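You operate a simulated robot arm through the tools that you are given. There is no shell and no other tool. Be economical: measure what you need, move in short steps, check, and stop when the job is done.

The job below is to be done with a simulated two-armed robot. You get a single attempt, and the scene is never put back.

JOB
Pick up the blue nut driver from the clear spot on the carpeted bench with one hand, pass it to the other hand and put it on the front of the panel table.

The check looks at the end state, three seconds after you hand in, the way a careful person would. Anything else that was tipped, shoved, dropped, spilled or broken makes it a failure.

ROBOT AND FRAMES
Two 7-joint arms with two-finger parallel grippers on one trunk, on a base that drives. Base frame: it is fixed to the floor where the robot stands at the start and does not move with it; the origin is under the middle of the robot, x ahead of it, y to its left, z up. Units: m, degrees, N and s.
The left shoulder is at the start at [0.06, 0.189, 1.178], the right one opposite. With the tool pointing down near the work surface each hand reaches from about 0.1 to 0.64 m from the robot's upright axis, wherever it stands, measured 20 degrees to its own side. Places, roughly: front of the panel table (42x17 cm) [2.96, 0.18, 0.84]. Payload 3.43 kg a hand.
Tool frame (each hand has its own): the origin (TCP) lies between the finger pads and is the grasp point; the fingertips stand 0.03 m ahead of it; z points along the fingers, y is the line along which they close. The gripper opens to 0.094 m. The fingers are 0.028 m wide and 0.01 m thick; the gripper's body (0.05 by 0.096 m) begins 0.055 m behind the TCP.
Orientation is told as [roll, pitch, yaw] about the base's x, y, z axes, in that order, counted from this pose: with the fingers straight down and closing along the base's y, the tool's x points along the base's -x, its y along +y and its z along -z.

CONTROLS
- The arms move only by the tool drive_tool. It takes "left_series", "right_series" or both (then of equal length, played together; a hand with none holds still); each is a list of rows, each a list of 7 numbers: the turn, a rotation vector about the base's x, y, z in degrees, then the shift along the base's x, y, z in m, then the opening in per cent of the stroke, from 0 (shut) to 100 (fully open). In form: [[wx, wy, wz, dx, dy, dz, grip], ...]. A call has 1 to 10 rows; each row is the pose to reach, as a shift and turn from the pose commanded when the call began. Rows are played at 5 a second. More than 0.05 m and 8.6 degrees between two rows, or a gripper value outside its range, and nothing of the call is played. Where a pose cannot be reached the arm comes as near as it can. A force on the tool above 40 N (or 10 N above the force at the start of the call, whichever is more), or a blocked arm, ends the call early, and 0.2 s more pass. Each finger travels about 0.153 m/s and halts on what it meets, pressing with about 22 N; the grip force reading is that of the motor and also rises with nothing between the fingers. The clock runs only during rows and for 0.2 s after the last one: add rows that repeat a pose to give the fingers time. It gives the time, the measured TCP pose, the force on the tool (base axes), the opening and the grip force at its end, in the units of the frame above (readings bear some noise), with the torque about the TCP (base axes, N m) and any sound that the robot's microphone picked up.
- Cameras (640 x 400 px; columns grow to the right, rows downward): "scene" is now at [0.0071, 0.0056, 1.7166]; the picture's right is [0.08, -1.00, 0.00], its down [-0.85, -0.07, -0.52] and it looks along [0.52, 0.04, -0.85] (base axes); focal length 282 px, centre (320, 200). "left" rides on the left gripper at [0.076, -0.014, -0.102] in its tool frame; the picture's right is [0.18, 0.98, 0.00], its down [-0.75, 0.14, -0.64] and it looks along [-0.63, 0.12, 0.77] (tool axes); focal length 243 px, centre (320, 200). "right" rides on the right gripper at [0.076, 0.014, -0.103] in its tool frame; the picture's right is [-0.18, 0.98, 0.00], its down [-0.75, -0.14, -0.64] and it looks along [-0.63, -0.12, 0.77] (tool axes); focal length 243 px, centre (320, 200). There is no depth. A picture from a camera that has moved, and an enlarged one, comes with that camera's place and axes in the base frame and with its lens.
- camera(camera): a new picture of that camera. The clock stands still meanwhile.
- lift_body(by): slides the trunk up (or, below 0, down) by that many m; the arms and the scene camera ride with it, the base frame stays. It gives what a move gives, with no picture.
- roll_base(legs): drives the robot by 1 to 6 legs, each [ahead, left, turn to the left] in m, m and degrees, along the robot's own axes; the way and the turn of a leg run together, so that a leg with both is an arc; at most 1.5 m and 180 degrees a leg. The arms and the cameras ride along, it lands a little off, and it stops where it bumps. It gives what a move gives.
- aim_head(pan, tilt): turns the head with the scene camera to pan (to the left, within 86 degrees either way) and tilt (down, from -29 to 69), counted from straight ahead of the robot. It gives what a move gives.
- inspect(camera, box): a new picture of the part [left, top, right, bottom] of that camera's present view, enlarged. The clock stands still meanwhile.
- job_done(): hands the job in; it is judged then, once.

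Work in short steps. Places have to be worked out from the pictures, the camera data and where the tool is seen: move nearer, look again, correct. Check each grasp and each placing, and mend what went wrong. You have 120 turns and 88 pictures in all, those below and enlarged ones among them. Open the grippers and draw the arms clear of the work before you hand the job in, unless the task says otherwise; then end with one line.

The tools are called after "Request:" as name(argument=value, ...) on one line, values as JSON. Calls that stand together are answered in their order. drive_tool: Moves the arms, as the interface text tells. Its arguments: {"type":"object","properties":{"left_series":{"type":"array","items":{"type":"array","items":{"type":"number"}}},"right_series":{"type":"array","items":{"type":"array","items":{"type":"number"}}}},"required":[]} The other tools are called the same way: lift_body (by) slides the trunk up or down; roll_base (legs) drives the base; aim_head (pan, tilt) turns the head that bears the scene camera; camera (camera) takes a picture; inspect (camera, box) takes an enlarged picture of a part of a camera's view; job_done () hands the job in.

At the start:

```text
time: 0.0
left_tcp_pos: [0.3899, 0.2703, 1.1553]
left_tool_rot: [0.1, 0.0, 0.0]
left_wrist_force: [0.0, -0.1, 0.0]
left_moment: [0.0, 0.0, 0.03]
left_grip_width: 0.0942
left_finger_force: 0.1
right_tcp_pos: [0.2807, -0.0573, 1.1492]
right_tool_rot: [0.0, -0.1, 0.0]
right_wrist_force: [0.4, 0.2, 0.0]
right_moment: [0.01, -0.02, 0.0]
right_grip_width: 0.0942
right_finger_force: 0.0
trunk travel left (down, up): [-0.85, 0.14]
robot x, y, heading: [0.0004, 0.0002, -0.0]
head pan, tilt: [4.7, 58.7]
```

scene: 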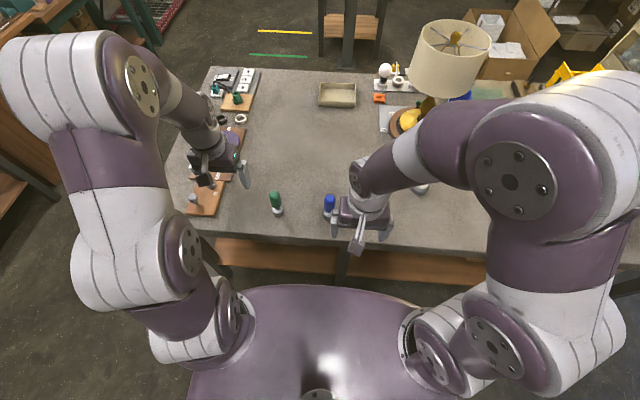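
right: 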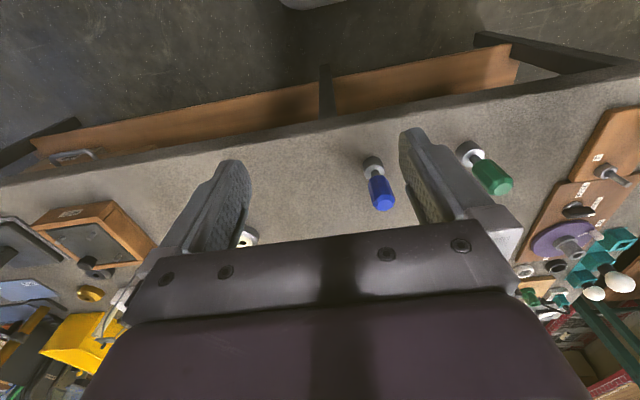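
left: 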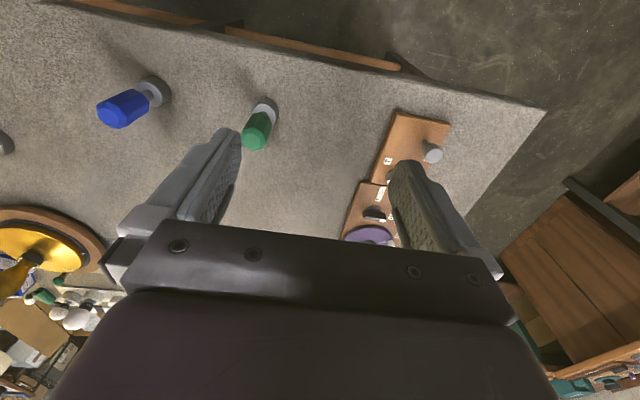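

I'll enlarge the bench area around the blue driver to see how it stands.

Request:
inspect(camera="scene", box=[240, 150, 400, 250])

Request:
inspect(camera="right", box=[320, 120, 560, 270])

Request:
inspect(camera="left", box=[60, 50, 300, 200])

```text
4.00 times, centred on (320, 200) of scene
camera zoom: at [0.0071, 0.0056, 1.7166], right [0.08, -1.0, 0.0], down [-0.85, -0.07, -0.52], along [0.52, 0.04, -0.85], focal length 1129 px, centre (320, 200)
```

zoom: 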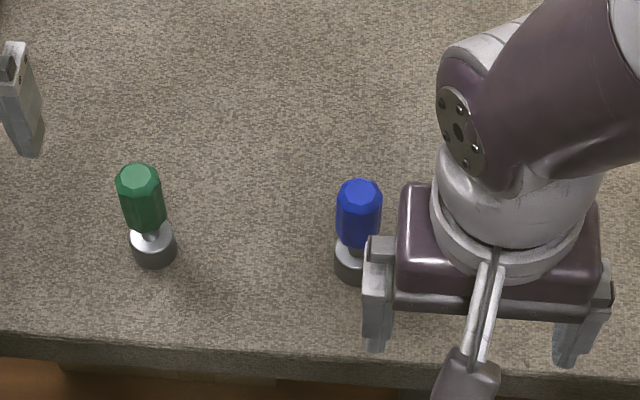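

```text
2.67 times, centred on (440, 195) of right
camera zoom: at [0.2039, -0.0429, 1.2524], right [0.18, 0.98, 0.0], down [0.75, -0.14, 0.64], along [0.63, -0.12, -0.77], focal length 647 px, centre (0, 213)
```

zoom: 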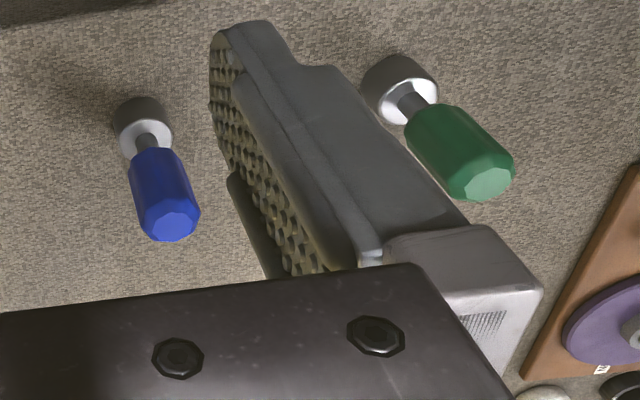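

```text
2.67 times, centred on (180, 125) of left
camera zoom: at [0.3136, 0.2561, 1.2595], right [-0.18, 0.98, 0.0], down [0.75, 0.14, 0.64], along [0.63, 0.12, -0.77], focal length 647 px, centre (693, 400)
```

zoom: 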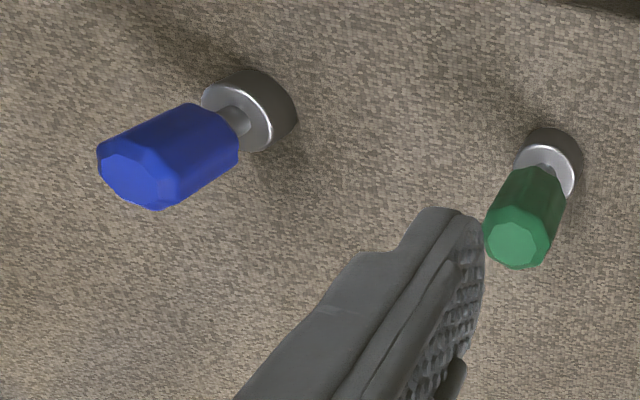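

The blue driver stands upright (socket down) at about (0.482, 0.012), its top near z 0.948 and the bench near 0.825. I bring the right hand above it, yawed 45°, so that the left hand can later take the lower half of the handle.

Request:
drive_tool(right_series=[[0, 0, 7.5, 0.034, 0.0115, -0.02, 100], [0, 0, 15, 0.067, 0.023, -0.04, 100], [0, 0, 22.5, 0.1, 0.0345, -0.06, 100], [0, 0, 30, 0.134, 0.046, -0.08, 100], [0, 0, 37.5, 0.168, 0.0575, -0.1, 100], [0, 0, 45, 0.202, 0.069, -0.13, 100], [0, 0, 45, 0.202, 0.069, -0.13, 100]])

Request:
camera(camera="right")

Request:
camera(camera="left")

Request:
inspect(camera="scene", box=[240, 150, 400, 250])

```text
time: 1.6
left_tcp_pos: [0.3892, 0.2698, 1.156]
left_tool_rot: [0.0, 0.0, 0.1]
left_wrist_force: [-0.5, -0.7, -0.5]
left_moment: [0.01, 0.0, -0.02]
left_grip_width: 0.0941
left_finger_force: 0.1
right_tcp_pos: [0.4828, 0.0087, 1.0225]
right_tool_rot: [0.1, 0.0, 45.2]
right_wrist_force: [-0.2, 1.0, 0.2]
right_moment: [-0.02, -0.06, 0.0]
right_grip_width: 0.0938
right_finger_force: 0.1
trunk travel left (down, up): [-0.85, 0.14]
robot x, y, heading: [-0.0021, 0.0037, 0.2]
head pan, tilt: [4.7, 58.7]
```

```text
81 pictures are left
camera right: at [0.4194, -0.035, 1.1247], right [-0.57, 0.82, 0.0], down [0.63, 0.43, 0.64], along [0.53, 0.36, -0.77], focal length 243 px, centre (320, 200)
```

right: 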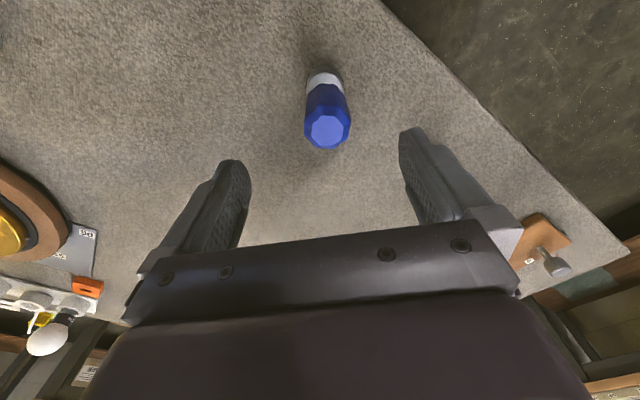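

```text
80 pictures are left
camera left: at [0.3129, 0.256, 1.2598], right [-0.18, 0.98, 0.0], down [0.75, 0.14, 0.64], along [0.63, 0.12, -0.77], focal length 243 px, centre (320, 200)
```

left: 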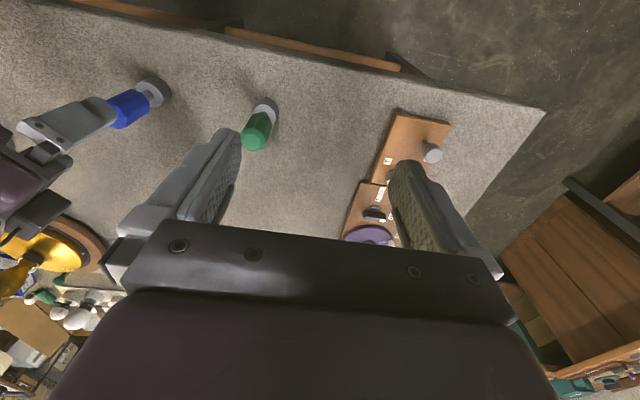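

```text
4.00 times, centred on (320, 200) of scene
camera zoom: at [0.0061, 0.0054, 1.7166], right [0.08, -1.0, 0.0], down [-0.85, -0.07, -0.52], along [0.52, 0.04, -0.85], focal length 1129 px, centre (320, 200)
```

zoom: 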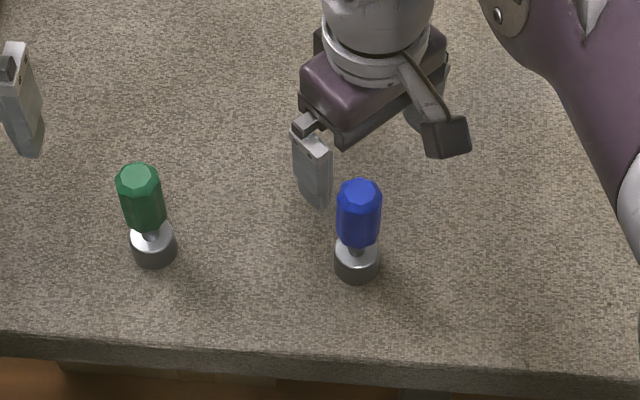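

The right camera puts the driver at (0.479, 0.012) with its top at 0.948. I correct by 3 mm, lower to TCP z 0.94 and close on the upper handle.

Request:
drive_tool(right_series=[[0, 0, 0, -0.003, 0.003, -0.02, 100], [0, 0, 0, -0.003, 0.003, -0.05, 100], [0, 0, 0, -0.003, 0.003, -0.081, 100], [0, 0, 0, -0.003, 0.003, -0.081, 100], [0, 0, 0, -0.003, 0.003, -0.081, 50], [0, 0, 0, -0.003, 0.003, -0.081, 20], [0, 0, 0, -0.003, 0.003, -0.081, 0], [0, 0, 0, -0.003, 0.003, -0.081, 0], [0, 0, 0, -0.003, 0.003, -0.081, 0]])

Request:
inspect(camera="right", box=[200, 40, 440, 190])

Request:
inspect(camera="left", box=[60, 50, 300, 200])

```text
time: 3.6
left_tcp_pos: [0.3899, 0.271, 1.1555]
left_tool_rot: [0.0, 0.0, 0.0]
left_wrist_force: [0.6, 0.1, -0.3]
left_moment: [-0.01, 0.02, -0.02]
left_grip_width: 0.0939
left_finger_force: 0.1
right_tcp_pos: [0.4778, 0.0149, 0.9404]
right_tool_rot: [0.0, 0.1, 45.1]
right_wrist_force: [-0.6, 0.7, 0.9]
right_moment: [0.1, 0.0, 0.01]
right_grip_width: 0.0349
right_finger_force: 22.3
trunk travel left (down, up): [-0.85, 0.14]
robot x, y, heading: [0.0015, 0.0045, 0.5]
head pan, tilt: [4.7, 58.7]
```

```text
2.67 times, centred on (320, 115) of right
camera zoom: at [0.4145, -0.029, 1.0434], right [-0.56, 0.83, 0.0], down [0.63, 0.43, 0.64], along [0.53, 0.36, -0.77], focal length 647 px, centre (320, 427)
```

zoom: 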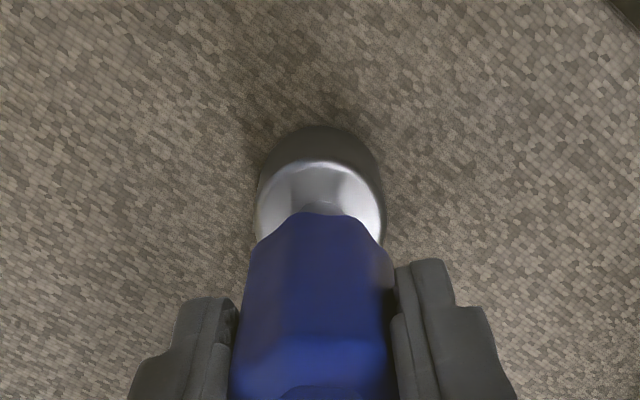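

```text
2.67 times, centred on (180, 125) of left
camera zoom: at [0.3133, 0.2563, 1.2596], right [-0.18, 0.98, 0.0], down [0.75, 0.14, 0.64], along [0.63, 0.12, -0.77], focal length 647 px, centre (693, 400)
```

zoom: 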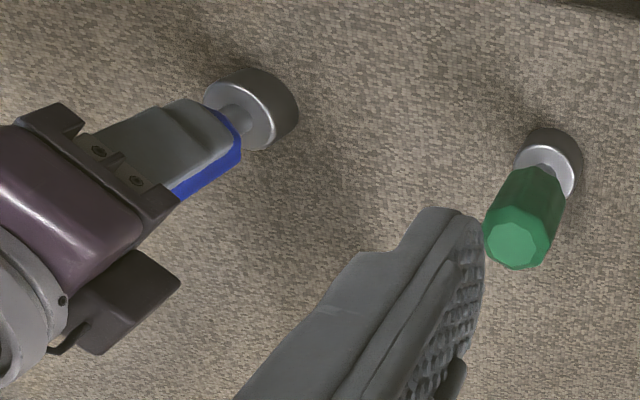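

The grip holds at 0.035 m width. I lift it 0.15 m straight up, then shift it a little forward and right, and turn the left hand to point forward-right and 25° below level, keeping it well back.

Request:
drive_tool(right_series=[[0, 0, 0, 0, 0, 0.03, 0], [0, 0, 0, 0, 0, 0.06, 0], [0, 0, 0, 0, 0, 0.1, 0], [0, 0, 0, 0, 0, 0.15, 0], [0, 0, 0, 0.01, -0.01, 0.15, 0], [0, 0, 0, 0.02, -0.02, 0.15, 0], [0, 0, 0, 0.03, -0.03, 0.15, 0], [0, 0, 0, 0.04, -0.045, 0.15, 0], [0, 0, 0, 0.04, -0.045, 0.15, 0], [0, 0, 0, 0.04, -0.045, 0.15, 0]], left_series=[[-2.55, -6.15, -4.0, 0, 0, 0.01, 100], [-5.1, -12.3, -8, 0, 0, 0.02, 100], [-7.65, -18.45, -12, 0, 0, 0.02, 100], [-10.2, -24.6, -16, 0, 0, 0.02, 100], [-12.75, -30.75, -20, 0, 0, 0.02, 100], [-15.3, -36.9, -24, 0, 0, 0.02, 100], [-17.85, -43.05, -28, 0, 0, 0.02, 100], [-20.4, -49.2, -32, 0, 0, 0.02, 100], [-22.95, -55.35, -36, 0, 0, 0.02, 100], [-25.5, -61.5, -40, 0, 0, 0.02, 100]])

Request:
camera(camera="scene")

Request:
camera(camera="left")

Request:
camera(camera="right")

```text
time: 5.8
left_tcp_pos: [0.4171, 0.2503, 1.1578]
left_tool_rot: [0.5, -56.6, -42.3]
left_wrist_force: [0.5, 0.8, 0.7]
left_moment: [-0.03, -0.01, -0.08]
left_grip_width: 0.0939
left_finger_force: 0.1
left hand out of reach, approached as far as the arm can: row 9, 10
right_tcp_pos: [0.5203, -0.0282, 1.0863]
right_tool_rot: [0.1, 0.1, 45.0]
right_wrist_force: [0.4, 0.3, -1.2]
right_moment: [-0.01, 0.03, 0.0]
right_grip_width: 0.035
right_finger_force: 22.4
trunk travel left (down, up): [-0.85, 0.14]
robot x, y, heading: [0.0002, 0.0043, -0.1]
head pan, tilt: [4.7, 58.7]
```

```text
76 pictures are left
camera scene: at [0.0107, 0.0073, 1.7166], right [0.08, -1.0, 0.0], down [-0.85, -0.07, -0.52], along [0.52, 0.04, -0.86], focal length 282 px, centre (320, 200)
```

scene: 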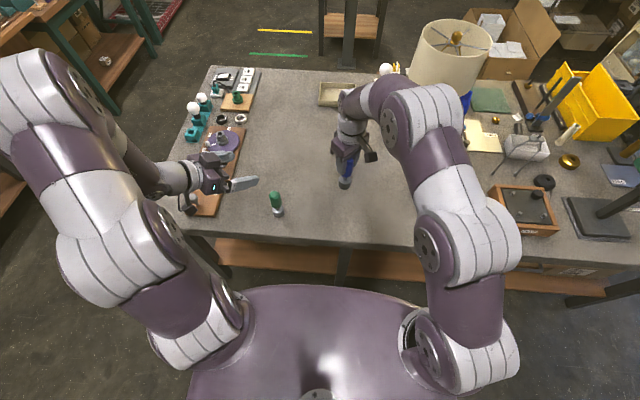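

```text
75 pictures are left
camera left: at [0.3143, 0.3249, 1.1516], right [0.58, 0.8, -0.15], down [0.0, 0.18, 0.98], along [0.81, -0.57, 0.1], focal length 243 px, centre (320, 200)
```

left: 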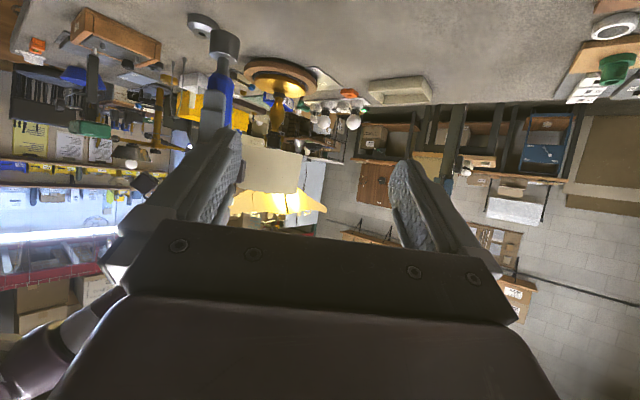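

```text
74 pictures are left
camera right: at [0.4575, -0.0718, 1.19], right [-0.57, 0.82, 0.0], down [0.63, 0.43, 0.64], along [0.53, 0.36, -0.77], focal length 243 px, centre (320, 200)
```

right: 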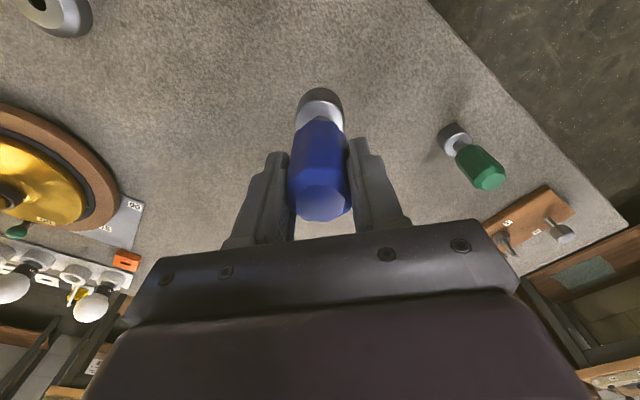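

The left hand stopped just short of the wanted tilt (pitch −57). I bring it toward the driver in small steps, where the tilt should become reachable, and check.

Request:
drive_tool(left_series=[[0, 0, 0, 0.01, -0.04, -0.02, 100], [0, 0, 0, 0.02, -0.08, -0.04, 100], [0, 0, 0, 0.03, -0.12, -0.06, 100], [0, 0, 0, 0.035, -0.14, -0.08, 100], [0, 0, 0, 0.035, -0.14, -0.08, 100]])

Request:
camera(camera="scene")

Request:
camera(camera="left")

```text
time: 7.0
left_tcp_pos: [0.4541, 0.1068, 1.0777]
left_tool_rot: [0.8, -56.6, -42.7]
left_wrist_force: [-0.3, 0.0, -0.5]
left_moment: [0.05, 0.01, 0.0]
left_grip_width: 0.0939
left_finger_force: 0.1
right_tcp_pos: [0.5198, -0.0285, 1.0882]
right_tool_rot: [-0.1, 0.0, 44.9]
right_wrist_force: [-0.7, 0.2, -1.4]
right_moment: [0.01, -0.01, 0.0]
right_grip_width: 0.0349
right_finger_force: 22.4
trunk travel left (down, up): [-0.85, 0.14]
robot x, y, heading: [0.0035, 0.0017, 0.0]
head pan, tilt: [4.7, 58.7]
```

```text
73 pictures are left
camera scene: at [0.0076, 0.0062, 1.7166], right [0.08, -1.0, 0.0], down [-0.85, -0.07, -0.52], along [0.52, 0.04, -0.85], focal length 282 px, centre (320, 200)
```

scene: 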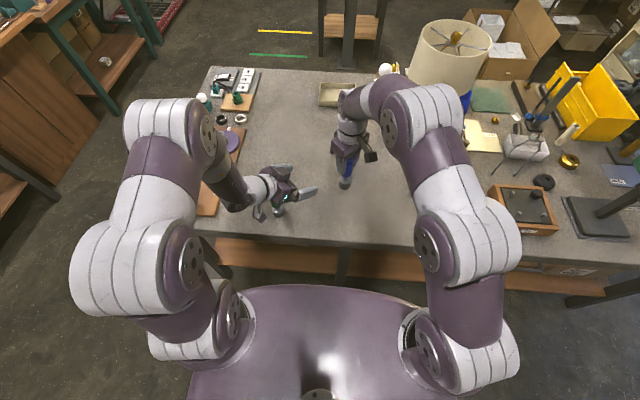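

```text
72 pictures are left
camera left: at [0.3484, 0.1818, 1.071], right [0.58, 0.8, -0.15], down [0.0, 0.18, 0.98], along [0.81, -0.57, 0.1], focal length 243 px, centre (320, 200)
```

left: 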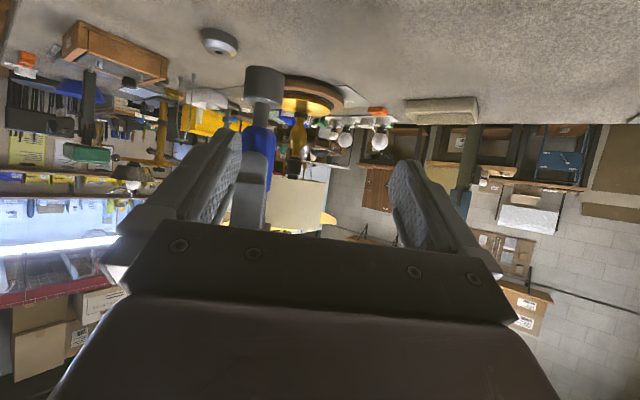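

The object hangs well in right hand, and the left is close behind. I move it into line with the driver about 10 cm short, and add 8° more tilt to level it.

Request:
drive_tool(left_series=[[-1.35, -1.5, 0, 0, -0.02, 0, 100], [-2.7, -3, 0, 0, -0.04, 0, 100], [-4, -4.4, 0, 0, -0.06, 0, 100], [-5.4, -5.9, 0, 0, -0.073, 0, 100], [-5.4, -5.9, 0, 0, -0.073, 0, 100]])

Request:
camera(camera="left")

Request:
inspect(camera="scene", box=[240, 130, 400, 230])

Request:
camera(camera="right")

```text
time: 8.2
left_tcp_pos: [0.4523, 0.0355, 1.0791]
left_tool_rot: [0.8, -64.5, -42.7]
left_wrist_force: [-0.4, -0.4, 0.1]
left_moment: [-0.01, -0.02, -0.01]
left_grip_width: 0.0941
left_finger_force: 0.0
right_tcp_pos: [0.5191, -0.0294, 1.0889]
right_tool_rot: [0.0, 0.0, 45.0]
right_wrist_force: [-0.4, -0.2, -0.7]
right_moment: [0.01, 0.0, 0.02]
right_grip_width: 0.0348
right_finger_force: 22.2
trunk travel left (down, up): [-0.85, 0.14]
robot x, y, heading: [-0.0013, 0.0, -0.1]
head pan, tilt: [4.7, 58.7]
```

```text
71 pictures are left
camera left: at [0.3494, 0.1084, 1.0544], right [0.6, 0.78, -0.16], down [-0.1, 0.27, 0.96], along [0.79, -0.56, 0.24], focal length 243 px, centre (320, 200)
```

left: 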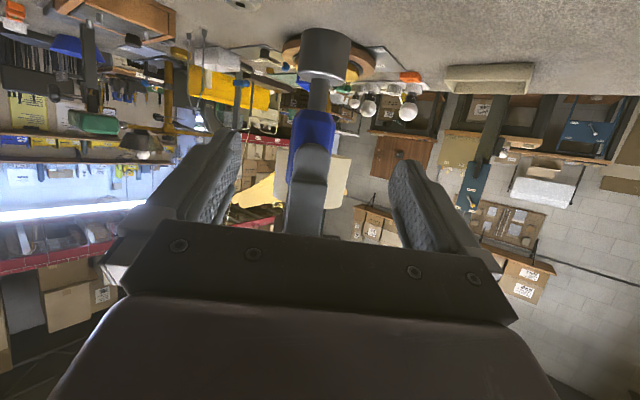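

```text
4.00 times, centred on (320, 180) of scene
camera zoom: at [0.0075, 0.0059, 1.7166], right [0.08, -1.0, 0.0], down [-0.85, -0.07, -0.52], along [0.52, 0.04, -0.85], focal length 1129 px, centre (320, 280)
```

zoom: 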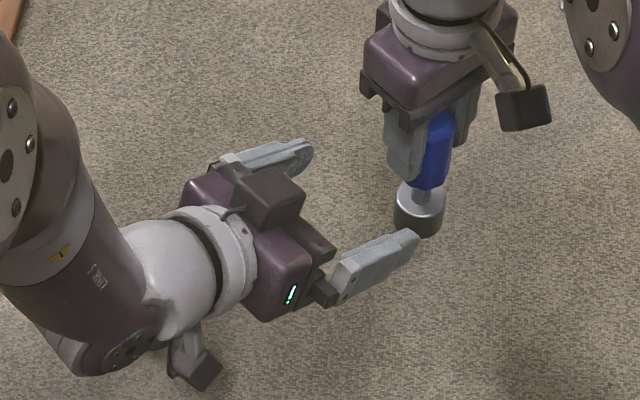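

```text
69 pictures are left
camera right: at [0.4553, -0.0729, 1.1909], right [-0.56, 0.83, 0.0], down [0.63, 0.43, 0.64], along [0.53, 0.36, -0.77], focal length 243 px, centre (320, 200)
```

right: 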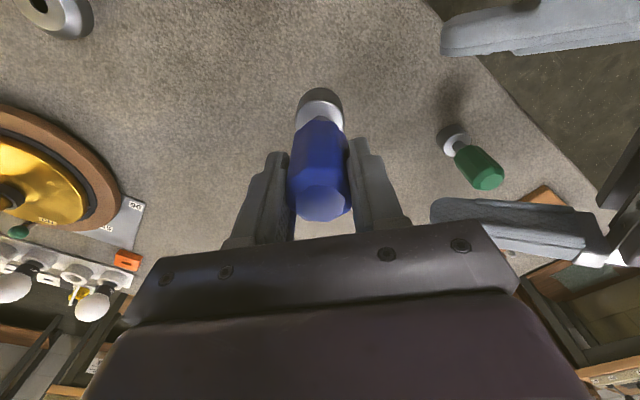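

A block on top of the left gripper would come close to the right gripper at this angle. I lean the right hand 9° away and bring the left to within about 3.5 cm of its grasp pose, then look.

Request:
drive_tool(right_series=[[2, 2.2, 0, 0, 0, 0, 0], [4, 4.4, 0, 0, 0, 0, 0], [6.1, 6.6, 0, 0, 0, 0, 0], [6.1, 6.6, 0, 0, 0, 0, 0], [6.1, 6.6, 0, 0, 0, 0, 0]], left_series=[[0, 0, 0, 0, 0, 0, 100], [0, 0, 0, 0, 0, 0, 100], [0, 0, 0, 0.008, -0.008, -0.005, 100], [0, 0, 0, 0.025, -0.025, -0.015, 100], [0, 0, 0, 0.025, -0.025, -0.015, 100]])

Request:
camera(camera="left")

Request:
inspect(camera="scene", box=[240, 130, 400, 230])

```text
time: 9.4
left_tcp_pos: [0.476, 0.01, 1.0626]
left_tool_rot: [0.8, -64.6, -42.7]
left_wrist_force: [0.7, -0.5, 0.3]
left_moment: [-0.03, 0.02, -0.03]
left_grip_width: 0.094
left_finger_force: 0.0
right_tcp_pos: [0.5178, -0.0292, 1.0881]
right_tool_rot: [8.9, 0.4, 45.0]
right_wrist_force: [-0.3, -0.6, -1.4]
right_moment: [-0.01, 0.01, 0.02]
right_grip_width: 0.0352
right_finger_force: 21.3
trunk travel left (down, up): [-0.85, 0.14]
robot x, y, heading: [0.0012, -0.0036, -0.0]
head pan, tilt: [4.7, 58.7]
```

```text
68 pictures are left
camera left: at [0.374, 0.0834, 1.0386], right [0.6, 0.78, -0.16], down [-0.1, 0.27, 0.96], along [0.79, -0.56, 0.24], focal length 243 px, centre (320, 200)
```

left: 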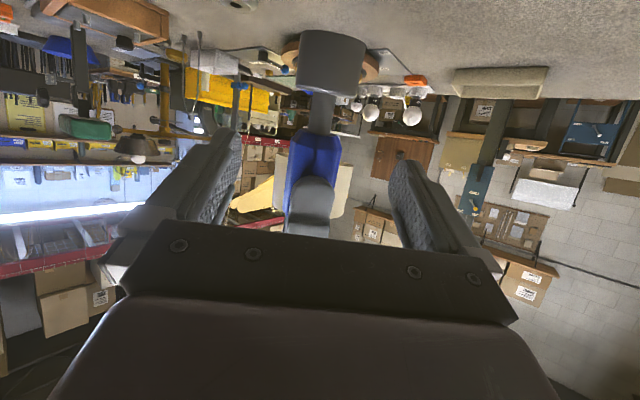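

```text
4.00 times, centred on (320, 180) of scene
camera zoom: at [0.0066, 0.0061, 1.7166], right [0.08, -1.0, 0.0], down [-0.85, -0.07, -0.52], along [0.52, 0.04, -0.85], focal length 1129 px, centre (320, 280)
```

zoom: 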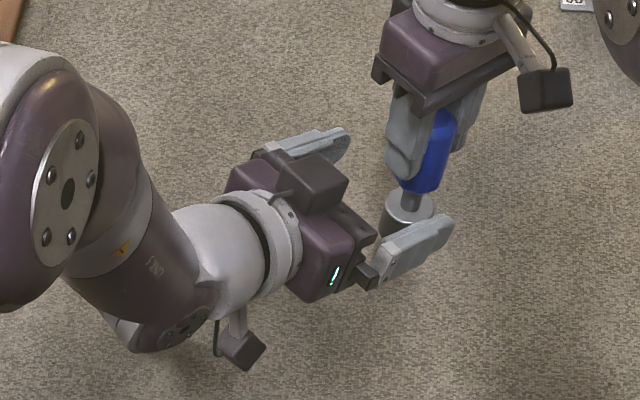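

The driver is centred between the left fingers, and geometry leaves about 2 cm between the block and right fingers. I advance the remaining ~3.5 cm and close the left hand.

Request:
drive_tool(left_series=[[0, 0, 0, 0.009, -0.008, -0.006, 100], [0, 0, 0, 0.018, -0.016, -0.012, 100], [0, 0, 0, 0.026, -0.0245, -0.0175, 100], [0, 0, 0, 0.026, -0.0245, -0.0175, 70], [0, 0, 0, 0.026, -0.0245, -0.0175, 40], [0, 0, 0, 0.026, -0.0245, -0.0175, 15], [0, 0, 0, 0.026, -0.0245, -0.0175, 0], [0, 0, 0, 0.026, -0.0245, -0.0175, 0], [0, 0, 0, 0.026, -0.0245, -0.0175, 0]])

Request:
camera(camera="left")

Request:
inspect(camera="scene", box=[240, 130, 400, 230])

Request:
camera(camera="right")

```text
time: 11.4
left_tcp_pos: [0.5038, -0.0147, 1.0465]
left_tool_rot: [0.8, -64.5, -42.8]
left_wrist_force: [-6.6, -13.7, -0.3]
left_moment: [0.07, -0.05, -0.24]
left_grip_width: 0.0349
left_finger_force: 22.2
right_tcp_pos: [0.5174, -0.0284, 1.089]
right_tool_rot: [9.1, 0.2, 44.9]
right_wrist_force: [6.5, 13.9, -0.8]
right_moment: [0.47, -0.26, -0.07]
right_grip_width: 0.035
right_finger_force: 22.5
trunk travel left (down, up): [-0.85, 0.14]
robot x, y, heading: [-0.0016, 0.0002, 0.0]
head pan, tilt: [4.7, 58.7]
```

```text
66 pictures are left
camera left: at [0.401, 0.0594, 1.0224], right [0.6, 0.78, -0.16], down [-0.1, 0.27, 0.96], along [0.79, -0.56, 0.24], focal length 243 px, centre (320, 200)
```

left: 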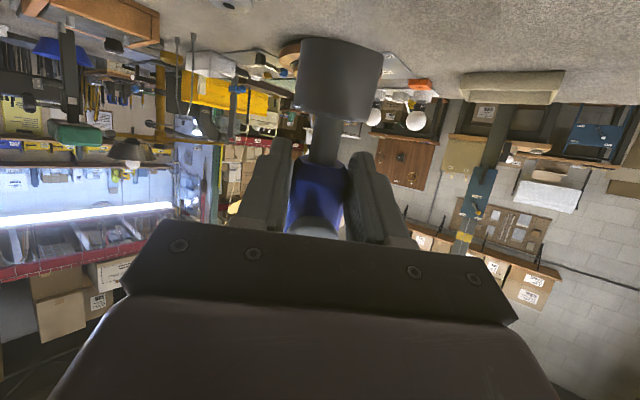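

```text
4.00 times, centred on (320, 180) of scene
camera zoom: at [0.0075, 0.0055, 1.7166], right [0.08, -1.0, 0.0], down [-0.85, -0.07, -0.52], along [0.52, 0.04, -0.85], focal length 1129 px, centre (320, 280)
```

zoom: 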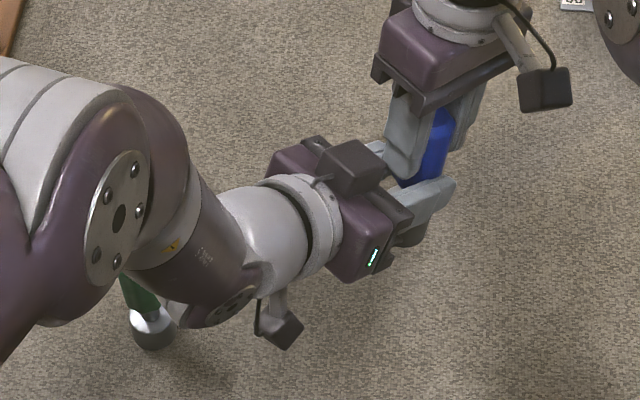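

```text
64 pictures are left
camera right: at [0.4672, -0.0845, 1.1929], right [-0.56, 0.82, 0.15], down [0.7, 0.37, 0.61], along [0.44, 0.45, -0.78], focal length 243 px, centre (320, 200)
```

right: 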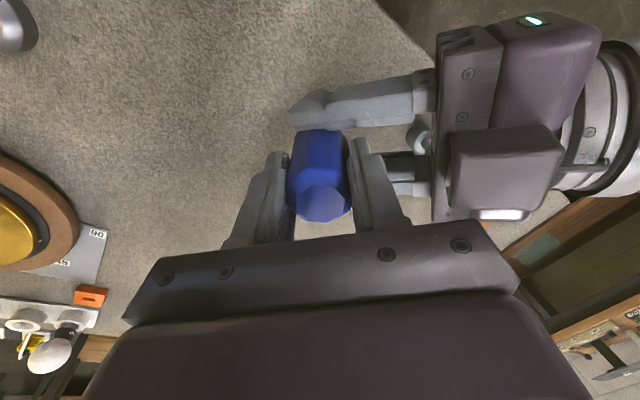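

Both hands hold the driver (0.035 m each). I open the right only to about half, so its finger does not hit the left palm, and withdraw it along its own axis.

Request:
drive_tool(right_series=[[0, 0, 0, 0, 0, 0, 42], [0, 0, 0, 0, 0, 0, 50], [0, 0, 0, 0, 0, 0, 50], [0, 0, 0, 0.003, -0.003, 0.025, 50], [0, 0, 0, 0.006, -0.006, 0.05, 50], [0, 0, 0, 0.01, -0.01, 0.085, 50], [0, 0, 0, 0.014, -0.013, 0.12, 50], [0, 0, 0, 0.014, -0.013, 0.12, 50]])

Request:
camera(camera="scene")

Request:
camera(camera="right")

Request:
camera(camera="left")

```text
time: 13.2
left_tcp_pos: [0.5043, -0.0133, 1.0473]
left_tool_rot: [1.0, -64.6, -42.7]
left_wrist_force: [0.1, 0.3, -0.5]
left_moment: [0.02, 0.01, -0.06]
left_grip_width: 0.0351
left_finger_force: 21.7
right_tcp_pos: [0.4776, -0.0523, 1.1522]
right_tool_rot: [9.0, 0.4, 45.1]
right_wrist_force: [0.2, 0.0, 0.0]
right_moment: [0.01, 0.0, -0.01]
right_grip_width: 0.0469
right_finger_force: 0.0
right hand out of reach, approached as far as the arm can: row 4, 5, 6, 7, 8
trunk travel left (down, up): [-0.85, 0.14]
robot x, y, heading: [-0.0006, 0.0028, -0.1]
head pan, tilt: [4.7, 58.7]
```

```text
63 pictures are left
camera scene: at [0.0066, 0.0054, 1.7166], right [0.08, -1.0, 0.0], down [-0.85, -0.07, -0.52], along [0.52, 0.04, -0.85], focal length 282 px, centre (320, 200)
```

scene: 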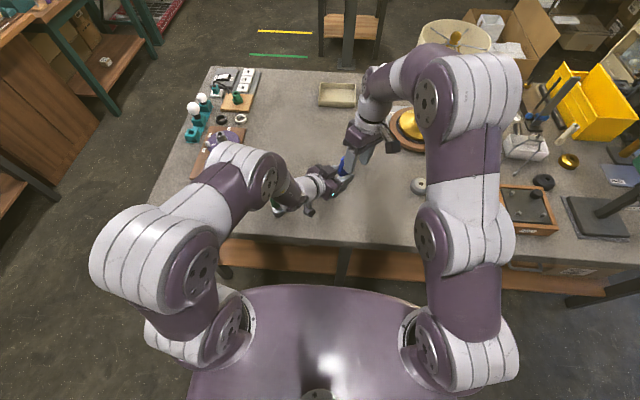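

```text
62 pictures are left
camera right: at [0.4266, -0.1077, 1.2579], right [-0.56, 0.82, 0.15], down [0.7, 0.37, 0.61], along [0.44, 0.45, -0.78], focal length 243 px, centre (320, 200)
```

right: 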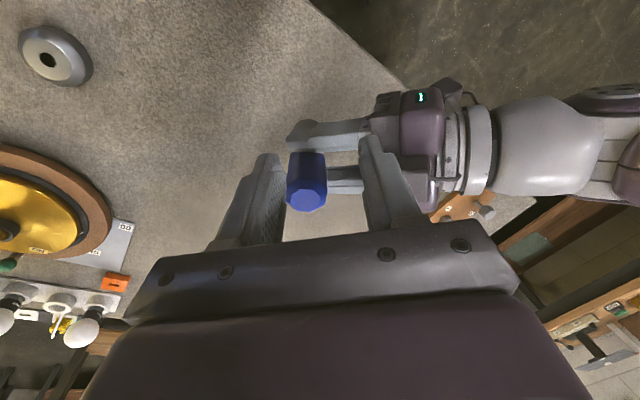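

```text
61 pictures are left
camera left: at [0.4007, 0.0594, 1.0228], right [0.6, 0.78, -0.16], down [-0.1, 0.27, 0.96], along [0.79, -0.56, 0.24], focal length 243 px, centre (320, 200)
```

left: 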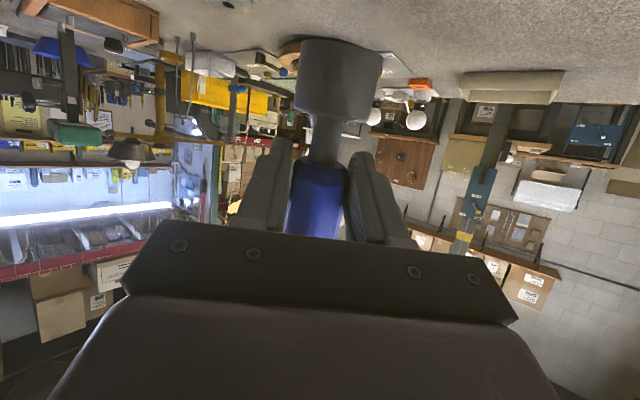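

The handover worked: the left holds it alone. I pull the right hand back and away to its own side.

Request:
drive_tool(right_series=[[0, 0, 0, -0.01, -0.02, 0.02, 50], [0, 0, 0, -0.02, -0.05, 0.03, 50], [0, 0, 0, -0.04, -0.09, 0.03, 50], [0, 0, 0, -0.07, -0.12, 0.03, 50], [0, 0, 0, -0.1, -0.15, 0.03, 50], [0, 0, 0, -0.13, -0.17, 0.03, 50], [0, 0, 0, -0.15, -0.17, 0.03, 50]])

Request:
aim_head(pan=0, tilt=15)

Request:
camera(camera="scene")

```text
time: 14.8
left_tcp_pos: [0.504, -0.0129, 1.047]
left_tool_rot: [0.8, -64.6, -42.7]
left_wrist_force: [-1.0, -0.1, 0.2]
left_moment: [0.03, 0.02, -0.01]
left_grip_width: 0.0348
left_finger_force: 21.8
right_tcp_pos: [0.3263, -0.2207, 1.1844]
right_tool_rot: [8.8, 0.3, 45.1]
right_wrist_force: [0.5, -0.5, 0.3]
right_moment: [-0.01, -0.03, 0.01]
right_grip_width: 0.0472
right_finger_force: 0.0
right hand out of reach, approached as far as the arm can: row 1, 2
trunk travel left (down, up): [-0.85, 0.14]
robot x, y, heading: [0.0035, 0.0007, 0.4]
head pan, tilt: [4.7, 58.7]
```

```text
time: 15.9
left_tcp_pos: [0.5044, -0.0134, 1.0467]
left_tool_rot: [0.9, -64.6, -42.8]
left_wrist_force: [0.3, 0.3, 0.5]
left_moment: [0.01, 0.02, 0.01]
left_grip_width: 0.0355
left_finger_force: 22.3
right_tcp_pos: [0.3264, -0.2215, 1.1845]
right_tool_rot: [8.9, 0.4, 45.0]
right_wrist_force: [0.5, -0.3, -0.4]
right_moment: [-0.02, 0.0, -0.01]
right_grip_width: 0.0471
right_finger_force: 0.0
trunk travel left (down, up): [-0.85, 0.14]
robot x, y, heading: [0.0005, 0.0024, -0.2]
head pan, tilt: [0.0, 15.0]
```

```text
60 pictures are left
camera scene: at [0.0326, 0.0, 1.7813], right [0.0, -1.0, 0.0], down [-0.26, 0.0, -0.97], along [0.97, 0.0, -0.26], focal length 282 px, centre (320, 200)
```

scene: 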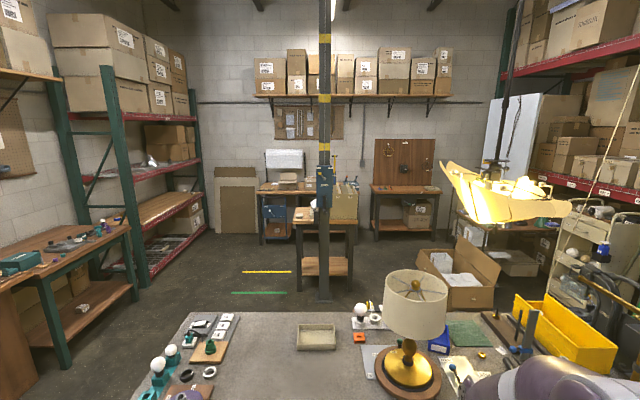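

I have the small table ahead, about at the told place, partly hidden by a pillar. I enlarge that part.

Request:
inspect(camera="scene", box=[220, 140, 460, 320])

```text
2.22 times, centred on (340, 230) of scene
camera zoom: at [0.0326, 0.0, 1.7813], right [0.0, -1.0, 0.0], down [-0.26, 0.0, -0.97], along [0.97, 0.0, -0.26], focal length 627 px, centre (276, 133)
```

zoom: 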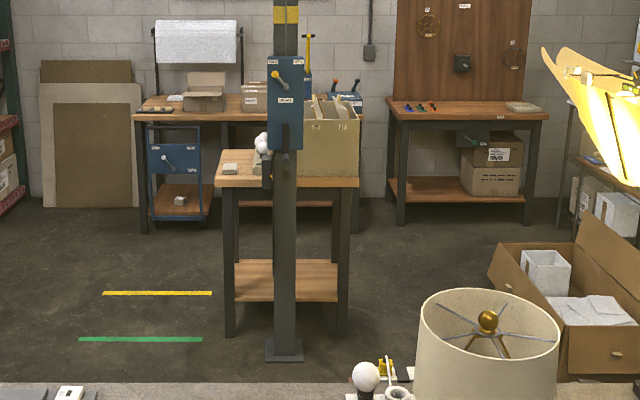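

From the geometry, the table spans roughly x 2.67–3.2, y −0.36–0.27, so its "front" (42×17 cm) is the +y side; I should approach from there, facing −y. First I raise the trunk and look left and right for driving room.

Request:
lift_body(by=0.1)

Request:
aim_head(pan=80, tilt=30)

Request:
camera(camera="scene")

Request:
aim_head(pan=-80, tilt=30)

Request:
camera(camera="scene")

Request:
aim_head(pan=35, tilt=30)

Request:
camera(camera="scene")

```text
time: 17.2
left_tcp_pos: [0.5033, -0.0144, 1.1467]
left_tool_rot: [0.8, -64.5, -42.7]
left_wrist_force: [0.3, 0.3, -1.2]
left_moment: [-0.01, 0.03, 0.0]
left_grip_width: 0.0353
left_finger_force: 22.1
right_tcp_pos: [0.3277, -0.221, 1.284]
right_tool_rot: [9.0, 0.3, 44.9]
right_wrist_force: [0.2, -0.1, 0.6]
right_moment: [-0.01, 0.03, 0.0]
right_grip_width: 0.047
right_finger_force: 0.1
trunk travel left (down, up): [-0.95, 0.04]
robot x, y, heading: [-0.0007, -0.003, -0.1]
head pan, tilt: [0.0, 15.0]
```

```text
time: 18.8
left_tcp_pos: [0.5044, -0.0145, 1.1473]
left_tool_rot: [0.9, -64.6, -42.6]
left_wrist_force: [0.5, 0.7, -2.4]
left_moment: [-0.01, 0.03, 0.01]
left_grip_width: 0.0352
left_finger_force: 21.8
right_tcp_pos: [0.3286, -0.222, 1.2858]
right_tool_rot: [9.0, 0.4, 45.0]
right_wrist_force: [-0.2, -0.3, 0.3]
right_moment: [0.0, 0.03, -0.05]
right_grip_width: 0.047
right_finger_force: 0.1
trunk travel left (down, up): [-0.95, 0.04]
robot x, y, heading: [-0.0008, 0.0007, 0.0]
head pan, tilt: [80.0, 30.0]
```

```text
58 pictures are left
camera scene: at [-0.0448, 0.0889, 1.8572], right [0.98, -0.17, 0.0], down [-0.09, -0.49, -0.87], along [0.15, 0.85, -0.5], focal length 282 px, centre (320, 200)
```

scene: 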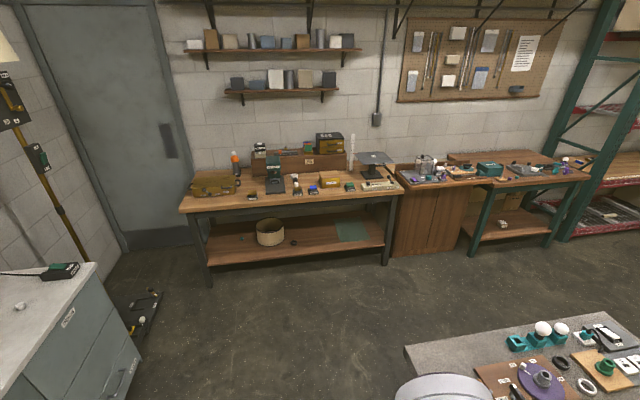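

```text
time: 21.2
left_tcp_pos: [0.5038, -0.0135, 1.1463]
left_tool_rot: [0.9, -64.5, -42.7]
left_wrist_force: [0.5, 0.3, -1.9]
left_moment: [-0.02, 0.05, -0.03]
left_grip_width: 0.0353
left_finger_force: 21.7
right_tcp_pos: [0.3274, -0.2206, 1.2839]
right_tool_rot: [9.0, 0.4, 45.0]
right_wrist_force: [-0.1, 0.4, -0.6]
right_moment: [-0.01, 0.01, 0.02]
right_grip_width: 0.0471
right_finger_force: 0.0
trunk travel left (down, up): [-0.95, 0.04]
robot x, y, heading: [0.0011, 0.0008, 0.0]
head pan, tilt: [-80.0, 30.0]
```

```text
57 pictures are left
camera scene: at [-0.0448, -0.0892, 1.8572], right [-0.98, -0.17, 0.0], down [-0.09, 0.49, -0.87], along [0.15, -0.85, -0.5], focal length 282 px, centre (320, 200)
```

scene: 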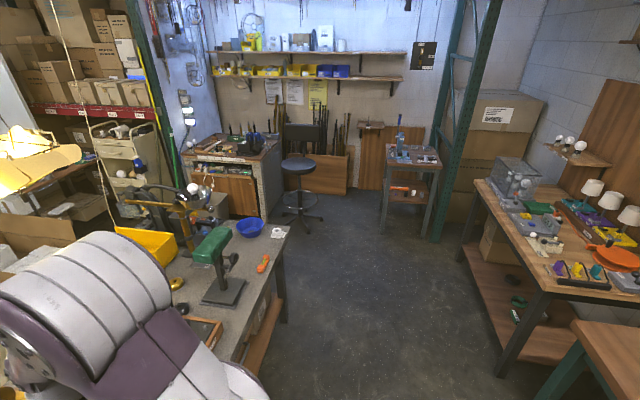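

```text
time: 23.2
left_tcp_pos: [0.5039, -0.0139, 1.1464]
left_tool_rot: [0.8, -64.6, -42.7]
left_wrist_force: [-1.5, -0.3, -1.2]
left_moment: [0.0, 0.02, 0.0]
left_grip_width: 0.0349
left_finger_force: 22.0
right_tcp_pos: [0.327, -0.2215, 1.2846]
right_tool_rot: [9.0, 0.4, 45.1]
right_wrist_force: [-0.5, -1.0, 0.5]
right_moment: [0.02, 0.0, 0.0]
right_grip_width: 0.0472
right_finger_force: 0.1
trunk travel left (down, up): [-0.95, 0.04]
robot x, y, heading: [-0.0034, -0.0031, 0.0]
head pan, tilt: [35.0, 30.0]
```

```text
56 pictures are left
camera scene: at [0.0136, 0.0517, 1.8572], right [0.57, -0.82, 0.0], down [-0.41, -0.29, -0.87], along [0.71, 0.5, -0.5], focal length 282 px, centre (320, 200)
```

scene: 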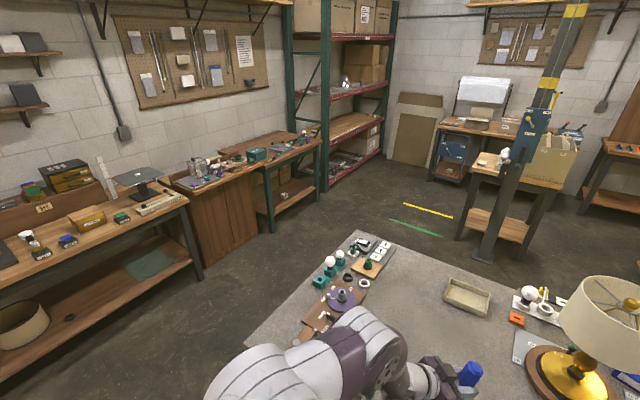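

Corridor between bench (left edge y≈0.70) and the wall tables (y≈1.85) is about 1.1 m. I back off 0.1 m, strafe 1.25 m left, then look ahead.

Request:
roll_base(legs=[[-0.12, 0, 0], [0, 1.27, 0]])

Request:
aim_head(pan=0, tilt=35)

Request:
camera(camera="scene")

```text
time: 30.4
left_tcp_pos: [0.3699, 1.2642, 1.1469]
left_tool_rot: [0.9, -64.4, -41.2]
left_wrist_force: [0.3, 0.4, -0.9]
left_moment: [0.04, 0.03, -0.03]
left_grip_width: 0.0349
left_finger_force: 22.1
right_tcp_pos: [0.1987, 1.0516, 1.2849]
right_tool_rot: [9.0, 0.3, 46.5]
right_wrist_force: [-0.5, 0.4, 0.6]
right_moment: [-0.03, -0.04, 0.02]
right_grip_width: 0.0472
right_finger_force: 0.2
trunk travel left (down, up): [-0.95, 0.04]
robot x, y, heading: [-0.1359, 1.2656, 1.6]
head pan, tilt: [35.0, 30.0]
```

```text
time: 31.4
left_tcp_pos: [0.3702, 1.2648, 1.1462]
left_tool_rot: [0.9, -64.5, -41.2]
left_wrist_force: [0.1, -0.1, -1.7]
left_moment: [0.02, 0.01, -0.03]
left_grip_width: 0.0352
left_finger_force: 22.1
right_tcp_pos: [0.1988, 1.0519, 1.2843]
right_tool_rot: [9.0, 0.4, 46.6]
right_wrist_force: [0.4, 0.4, -0.1]
right_moment: [0.01, 0.01, 0.0]
right_grip_width: 0.0471
right_finger_force: 0.0
trunk travel left (down, up): [-0.95, 0.04]
robot x, y, heading: [-0.1333, 1.2638, 1.4]
head pan, tilt: [0.0, 35.0]
```

```text
55 pictures are left
camera scene: at [-0.1067, 1.2657, 1.8494], right [0.03, -1.0, 0.0], down [-0.57, -0.02, -0.82], along [0.82, 0.02, -0.57], focal length 282 px, centre (320, 200)
```

scene: 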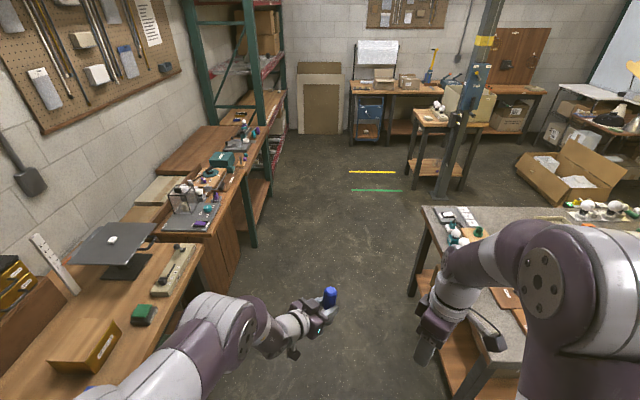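

The lane ahead is clear. I correct heading and drive forward in two legs, stopping a bit short.

Request:
roll_base(legs=[[0, 0, -1.4], [1.4, 0, 0], [1.4, 0, 0]])

Request:
aim_head(pan=-60, tilt=40)

Request:
camera(camera="scene")

```text
time: 45.4
left_tcp_pos: [3.1996, 1.2693, 1.1463]
left_tool_rot: [0.8, -64.5, -43.3]
left_wrist_force: [-0.2, 0.0, -1.0]
left_moment: [0.02, 0.01, 0.01]
left_grip_width: 0.0352
left_finger_force: 21.5
right_tcp_pos: [3.0216, 1.0616, 1.2851]
right_tool_rot: [9.0, 0.2, 44.6]
right_wrist_force: [-0.5, -0.6, 0.3]
right_moment: [0.01, 0.02, -0.02]
right_grip_width: 0.0472
right_finger_force: 0.1
trunk travel left (down, up): [-0.95, 0.04]
robot x, y, heading: [2.6995, 1.2879, -0.5]
head pan, tilt: [0.0, 35.0]
```

```text
time: 46.7
left_tcp_pos: [3.1995, 1.2685, 1.1475]
left_tool_rot: [0.7, -64.5, -43.1]
left_wrist_force: [0.6, -0.1, -1.8]
left_moment: [0.04, -0.03, -0.01]
left_grip_width: 0.0351
left_finger_force: 21.6
right_tcp_pos: [3.0212, 1.0624, 1.2847]
right_tool_rot: [9.0, 0.4, 44.6]
right_wrist_force: [0.3, 0.1, 1.0]
right_moment: [0.0, 0.03, -0.02]
right_grip_width: 0.047
right_finger_force: 0.0
trunk travel left (down, up): [-0.95, 0.04]
robot x, y, heading: [2.6959, 1.2857, -0.7]
head pan, tilt: [-60.0, 40.0]
```

```text
54 pictures are left
camera scene: at [2.6774, 1.2123, 1.8418], right [-0.87, -0.49, 0.0], down [-0.32, 0.56, -0.77], along [0.38, -0.67, -0.64], focal length 282 px, centre (320, 200)
```

scene: 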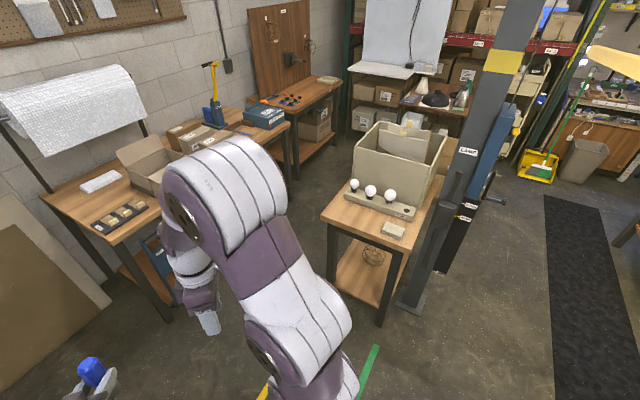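

The front edge of the table is at y≈0.27 (x 2.74–3.23); free space is between the bulb strip and the edge, right of the small grey block. I aim at about (3.04, 0.20): turn to face −y and come to (2.99, 0.95).

Request:
roll_base(legs=[[0, 0, -89.4], [0, 0.29, 0], [0.33, 0, 0]])

Request:
aim_head(pan=0, tilt=45)

Request:
camera(camera="scene")

```text
time: 54.3
left_tcp_pos: [2.9711, 0.4544, 1.1485]
left_tool_rot: [1.0, -64.6, -132.9]
left_wrist_force: [0.1, 0.3, -0.7]
left_moment: [0.0, 0.01, 0.01]
left_grip_width: 0.0348
left_finger_force: 22.0
right_tcp_pos: [2.7626, 0.6297, 1.2852]
right_tool_rot: [8.8, 0.3, -45.1]
right_wrist_force: [0.6, 0.4, -0.1]
right_moment: [-0.03, -0.01, -0.03]
right_grip_width: 0.0471
right_finger_force: 0.0
trunk travel left (down, up): [-0.95, 0.04]
robot x, y, heading: [2.9838, 0.9569, -89.9]
head pan, tilt: [-60.0, 40.0]
```

```text
time: 55.6
left_tcp_pos: [2.9709, 0.4521, 1.1466]
left_tool_rot: [0.8, -64.5, -132.8]
left_wrist_force: [0.4, 0.1, -1.7]
left_moment: [0.05, -0.01, 0.01]
left_grip_width: 0.0351
left_finger_force: 21.8
right_tcp_pos: [2.763, 0.6277, 1.2854]
right_tool_rot: [9.0, 0.4, -45.1]
right_wrist_force: [-0.6, -0.3, 0.5]
right_moment: [0.02, -0.01, 0.02]
right_grip_width: 0.047
right_finger_force: 0.1
trunk travel left (down, up): [-0.95, 0.04]
robot x, y, heading: [2.9812, 0.9558, -90.2]
head pan, tilt: [0.0, 45.0]
```

```text
53 pictures are left
camera scene: at [2.9836, 0.934, 1.8345], right [-1.0, 0.0, 0.0], down [0.0, 0.71, -0.71], along [0.0, -0.71, -0.71], focal length 282 px, centre (320, 200)
```

scene: 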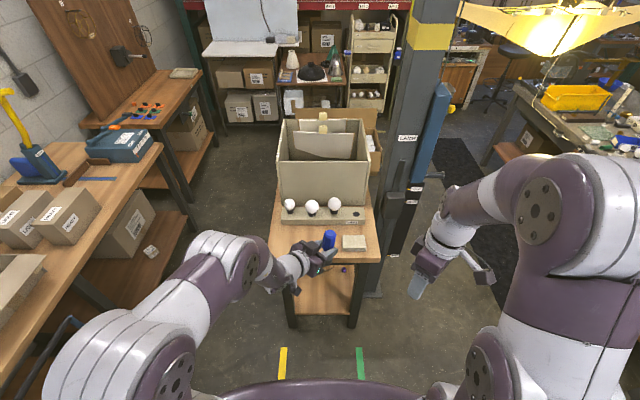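

The table is right ahead and clear. I swing the left hand by 43° so that it points straight at the table, moving it slightly left.

Request:
drive_tool(left_series=[[0, 0, 7.2, 0.012, 0.002, 0, 0], [0, 0, 14.4, 0.024, 0.004, 0, 0], [0, 0, 21.6, 0.036, 0.006, 0, 0], [0, 0, 28.8, 0.048, 0.008, 0, 0], [0, 0, 36, 0.06, 0.01, 0, 0], [0, 0, 43, 0.07, 0.01, 0, 0], [0, 0, 43, 0.07, 0.01, 0, 0]])

```text
time: 57.2
left_tcp_pos: [3.1974, 0.4484, 1.1547]
left_tool_rot: [-4.4, -63.8, -89.7]
left_wrist_force: [-0.8, 0.4, -0.4]
left_moment: [0.05, -0.03, 0.01]
left_grip_width: 0.0352
left_finger_force: 22.5
left hand out of reach, approached as far as the arm can: row 2, 3, 4, 5, 6, 7
right_tcp_pos: [2.7625, 0.6284, 1.2845]
right_tool_rot: [9.0, 0.4, -45.0]
right_wrist_force: [-0.1, 1.6, -0.2]
right_moment: [-0.02, -0.03, 0.05]
right_grip_width: 0.0469
right_finger_force: 0.0
trunk travel left (down, up): [-0.95, 0.04]
robot x, y, heading: [2.9853, 0.954, -90.2]
head pan, tilt: [0.0, 45.0]
```

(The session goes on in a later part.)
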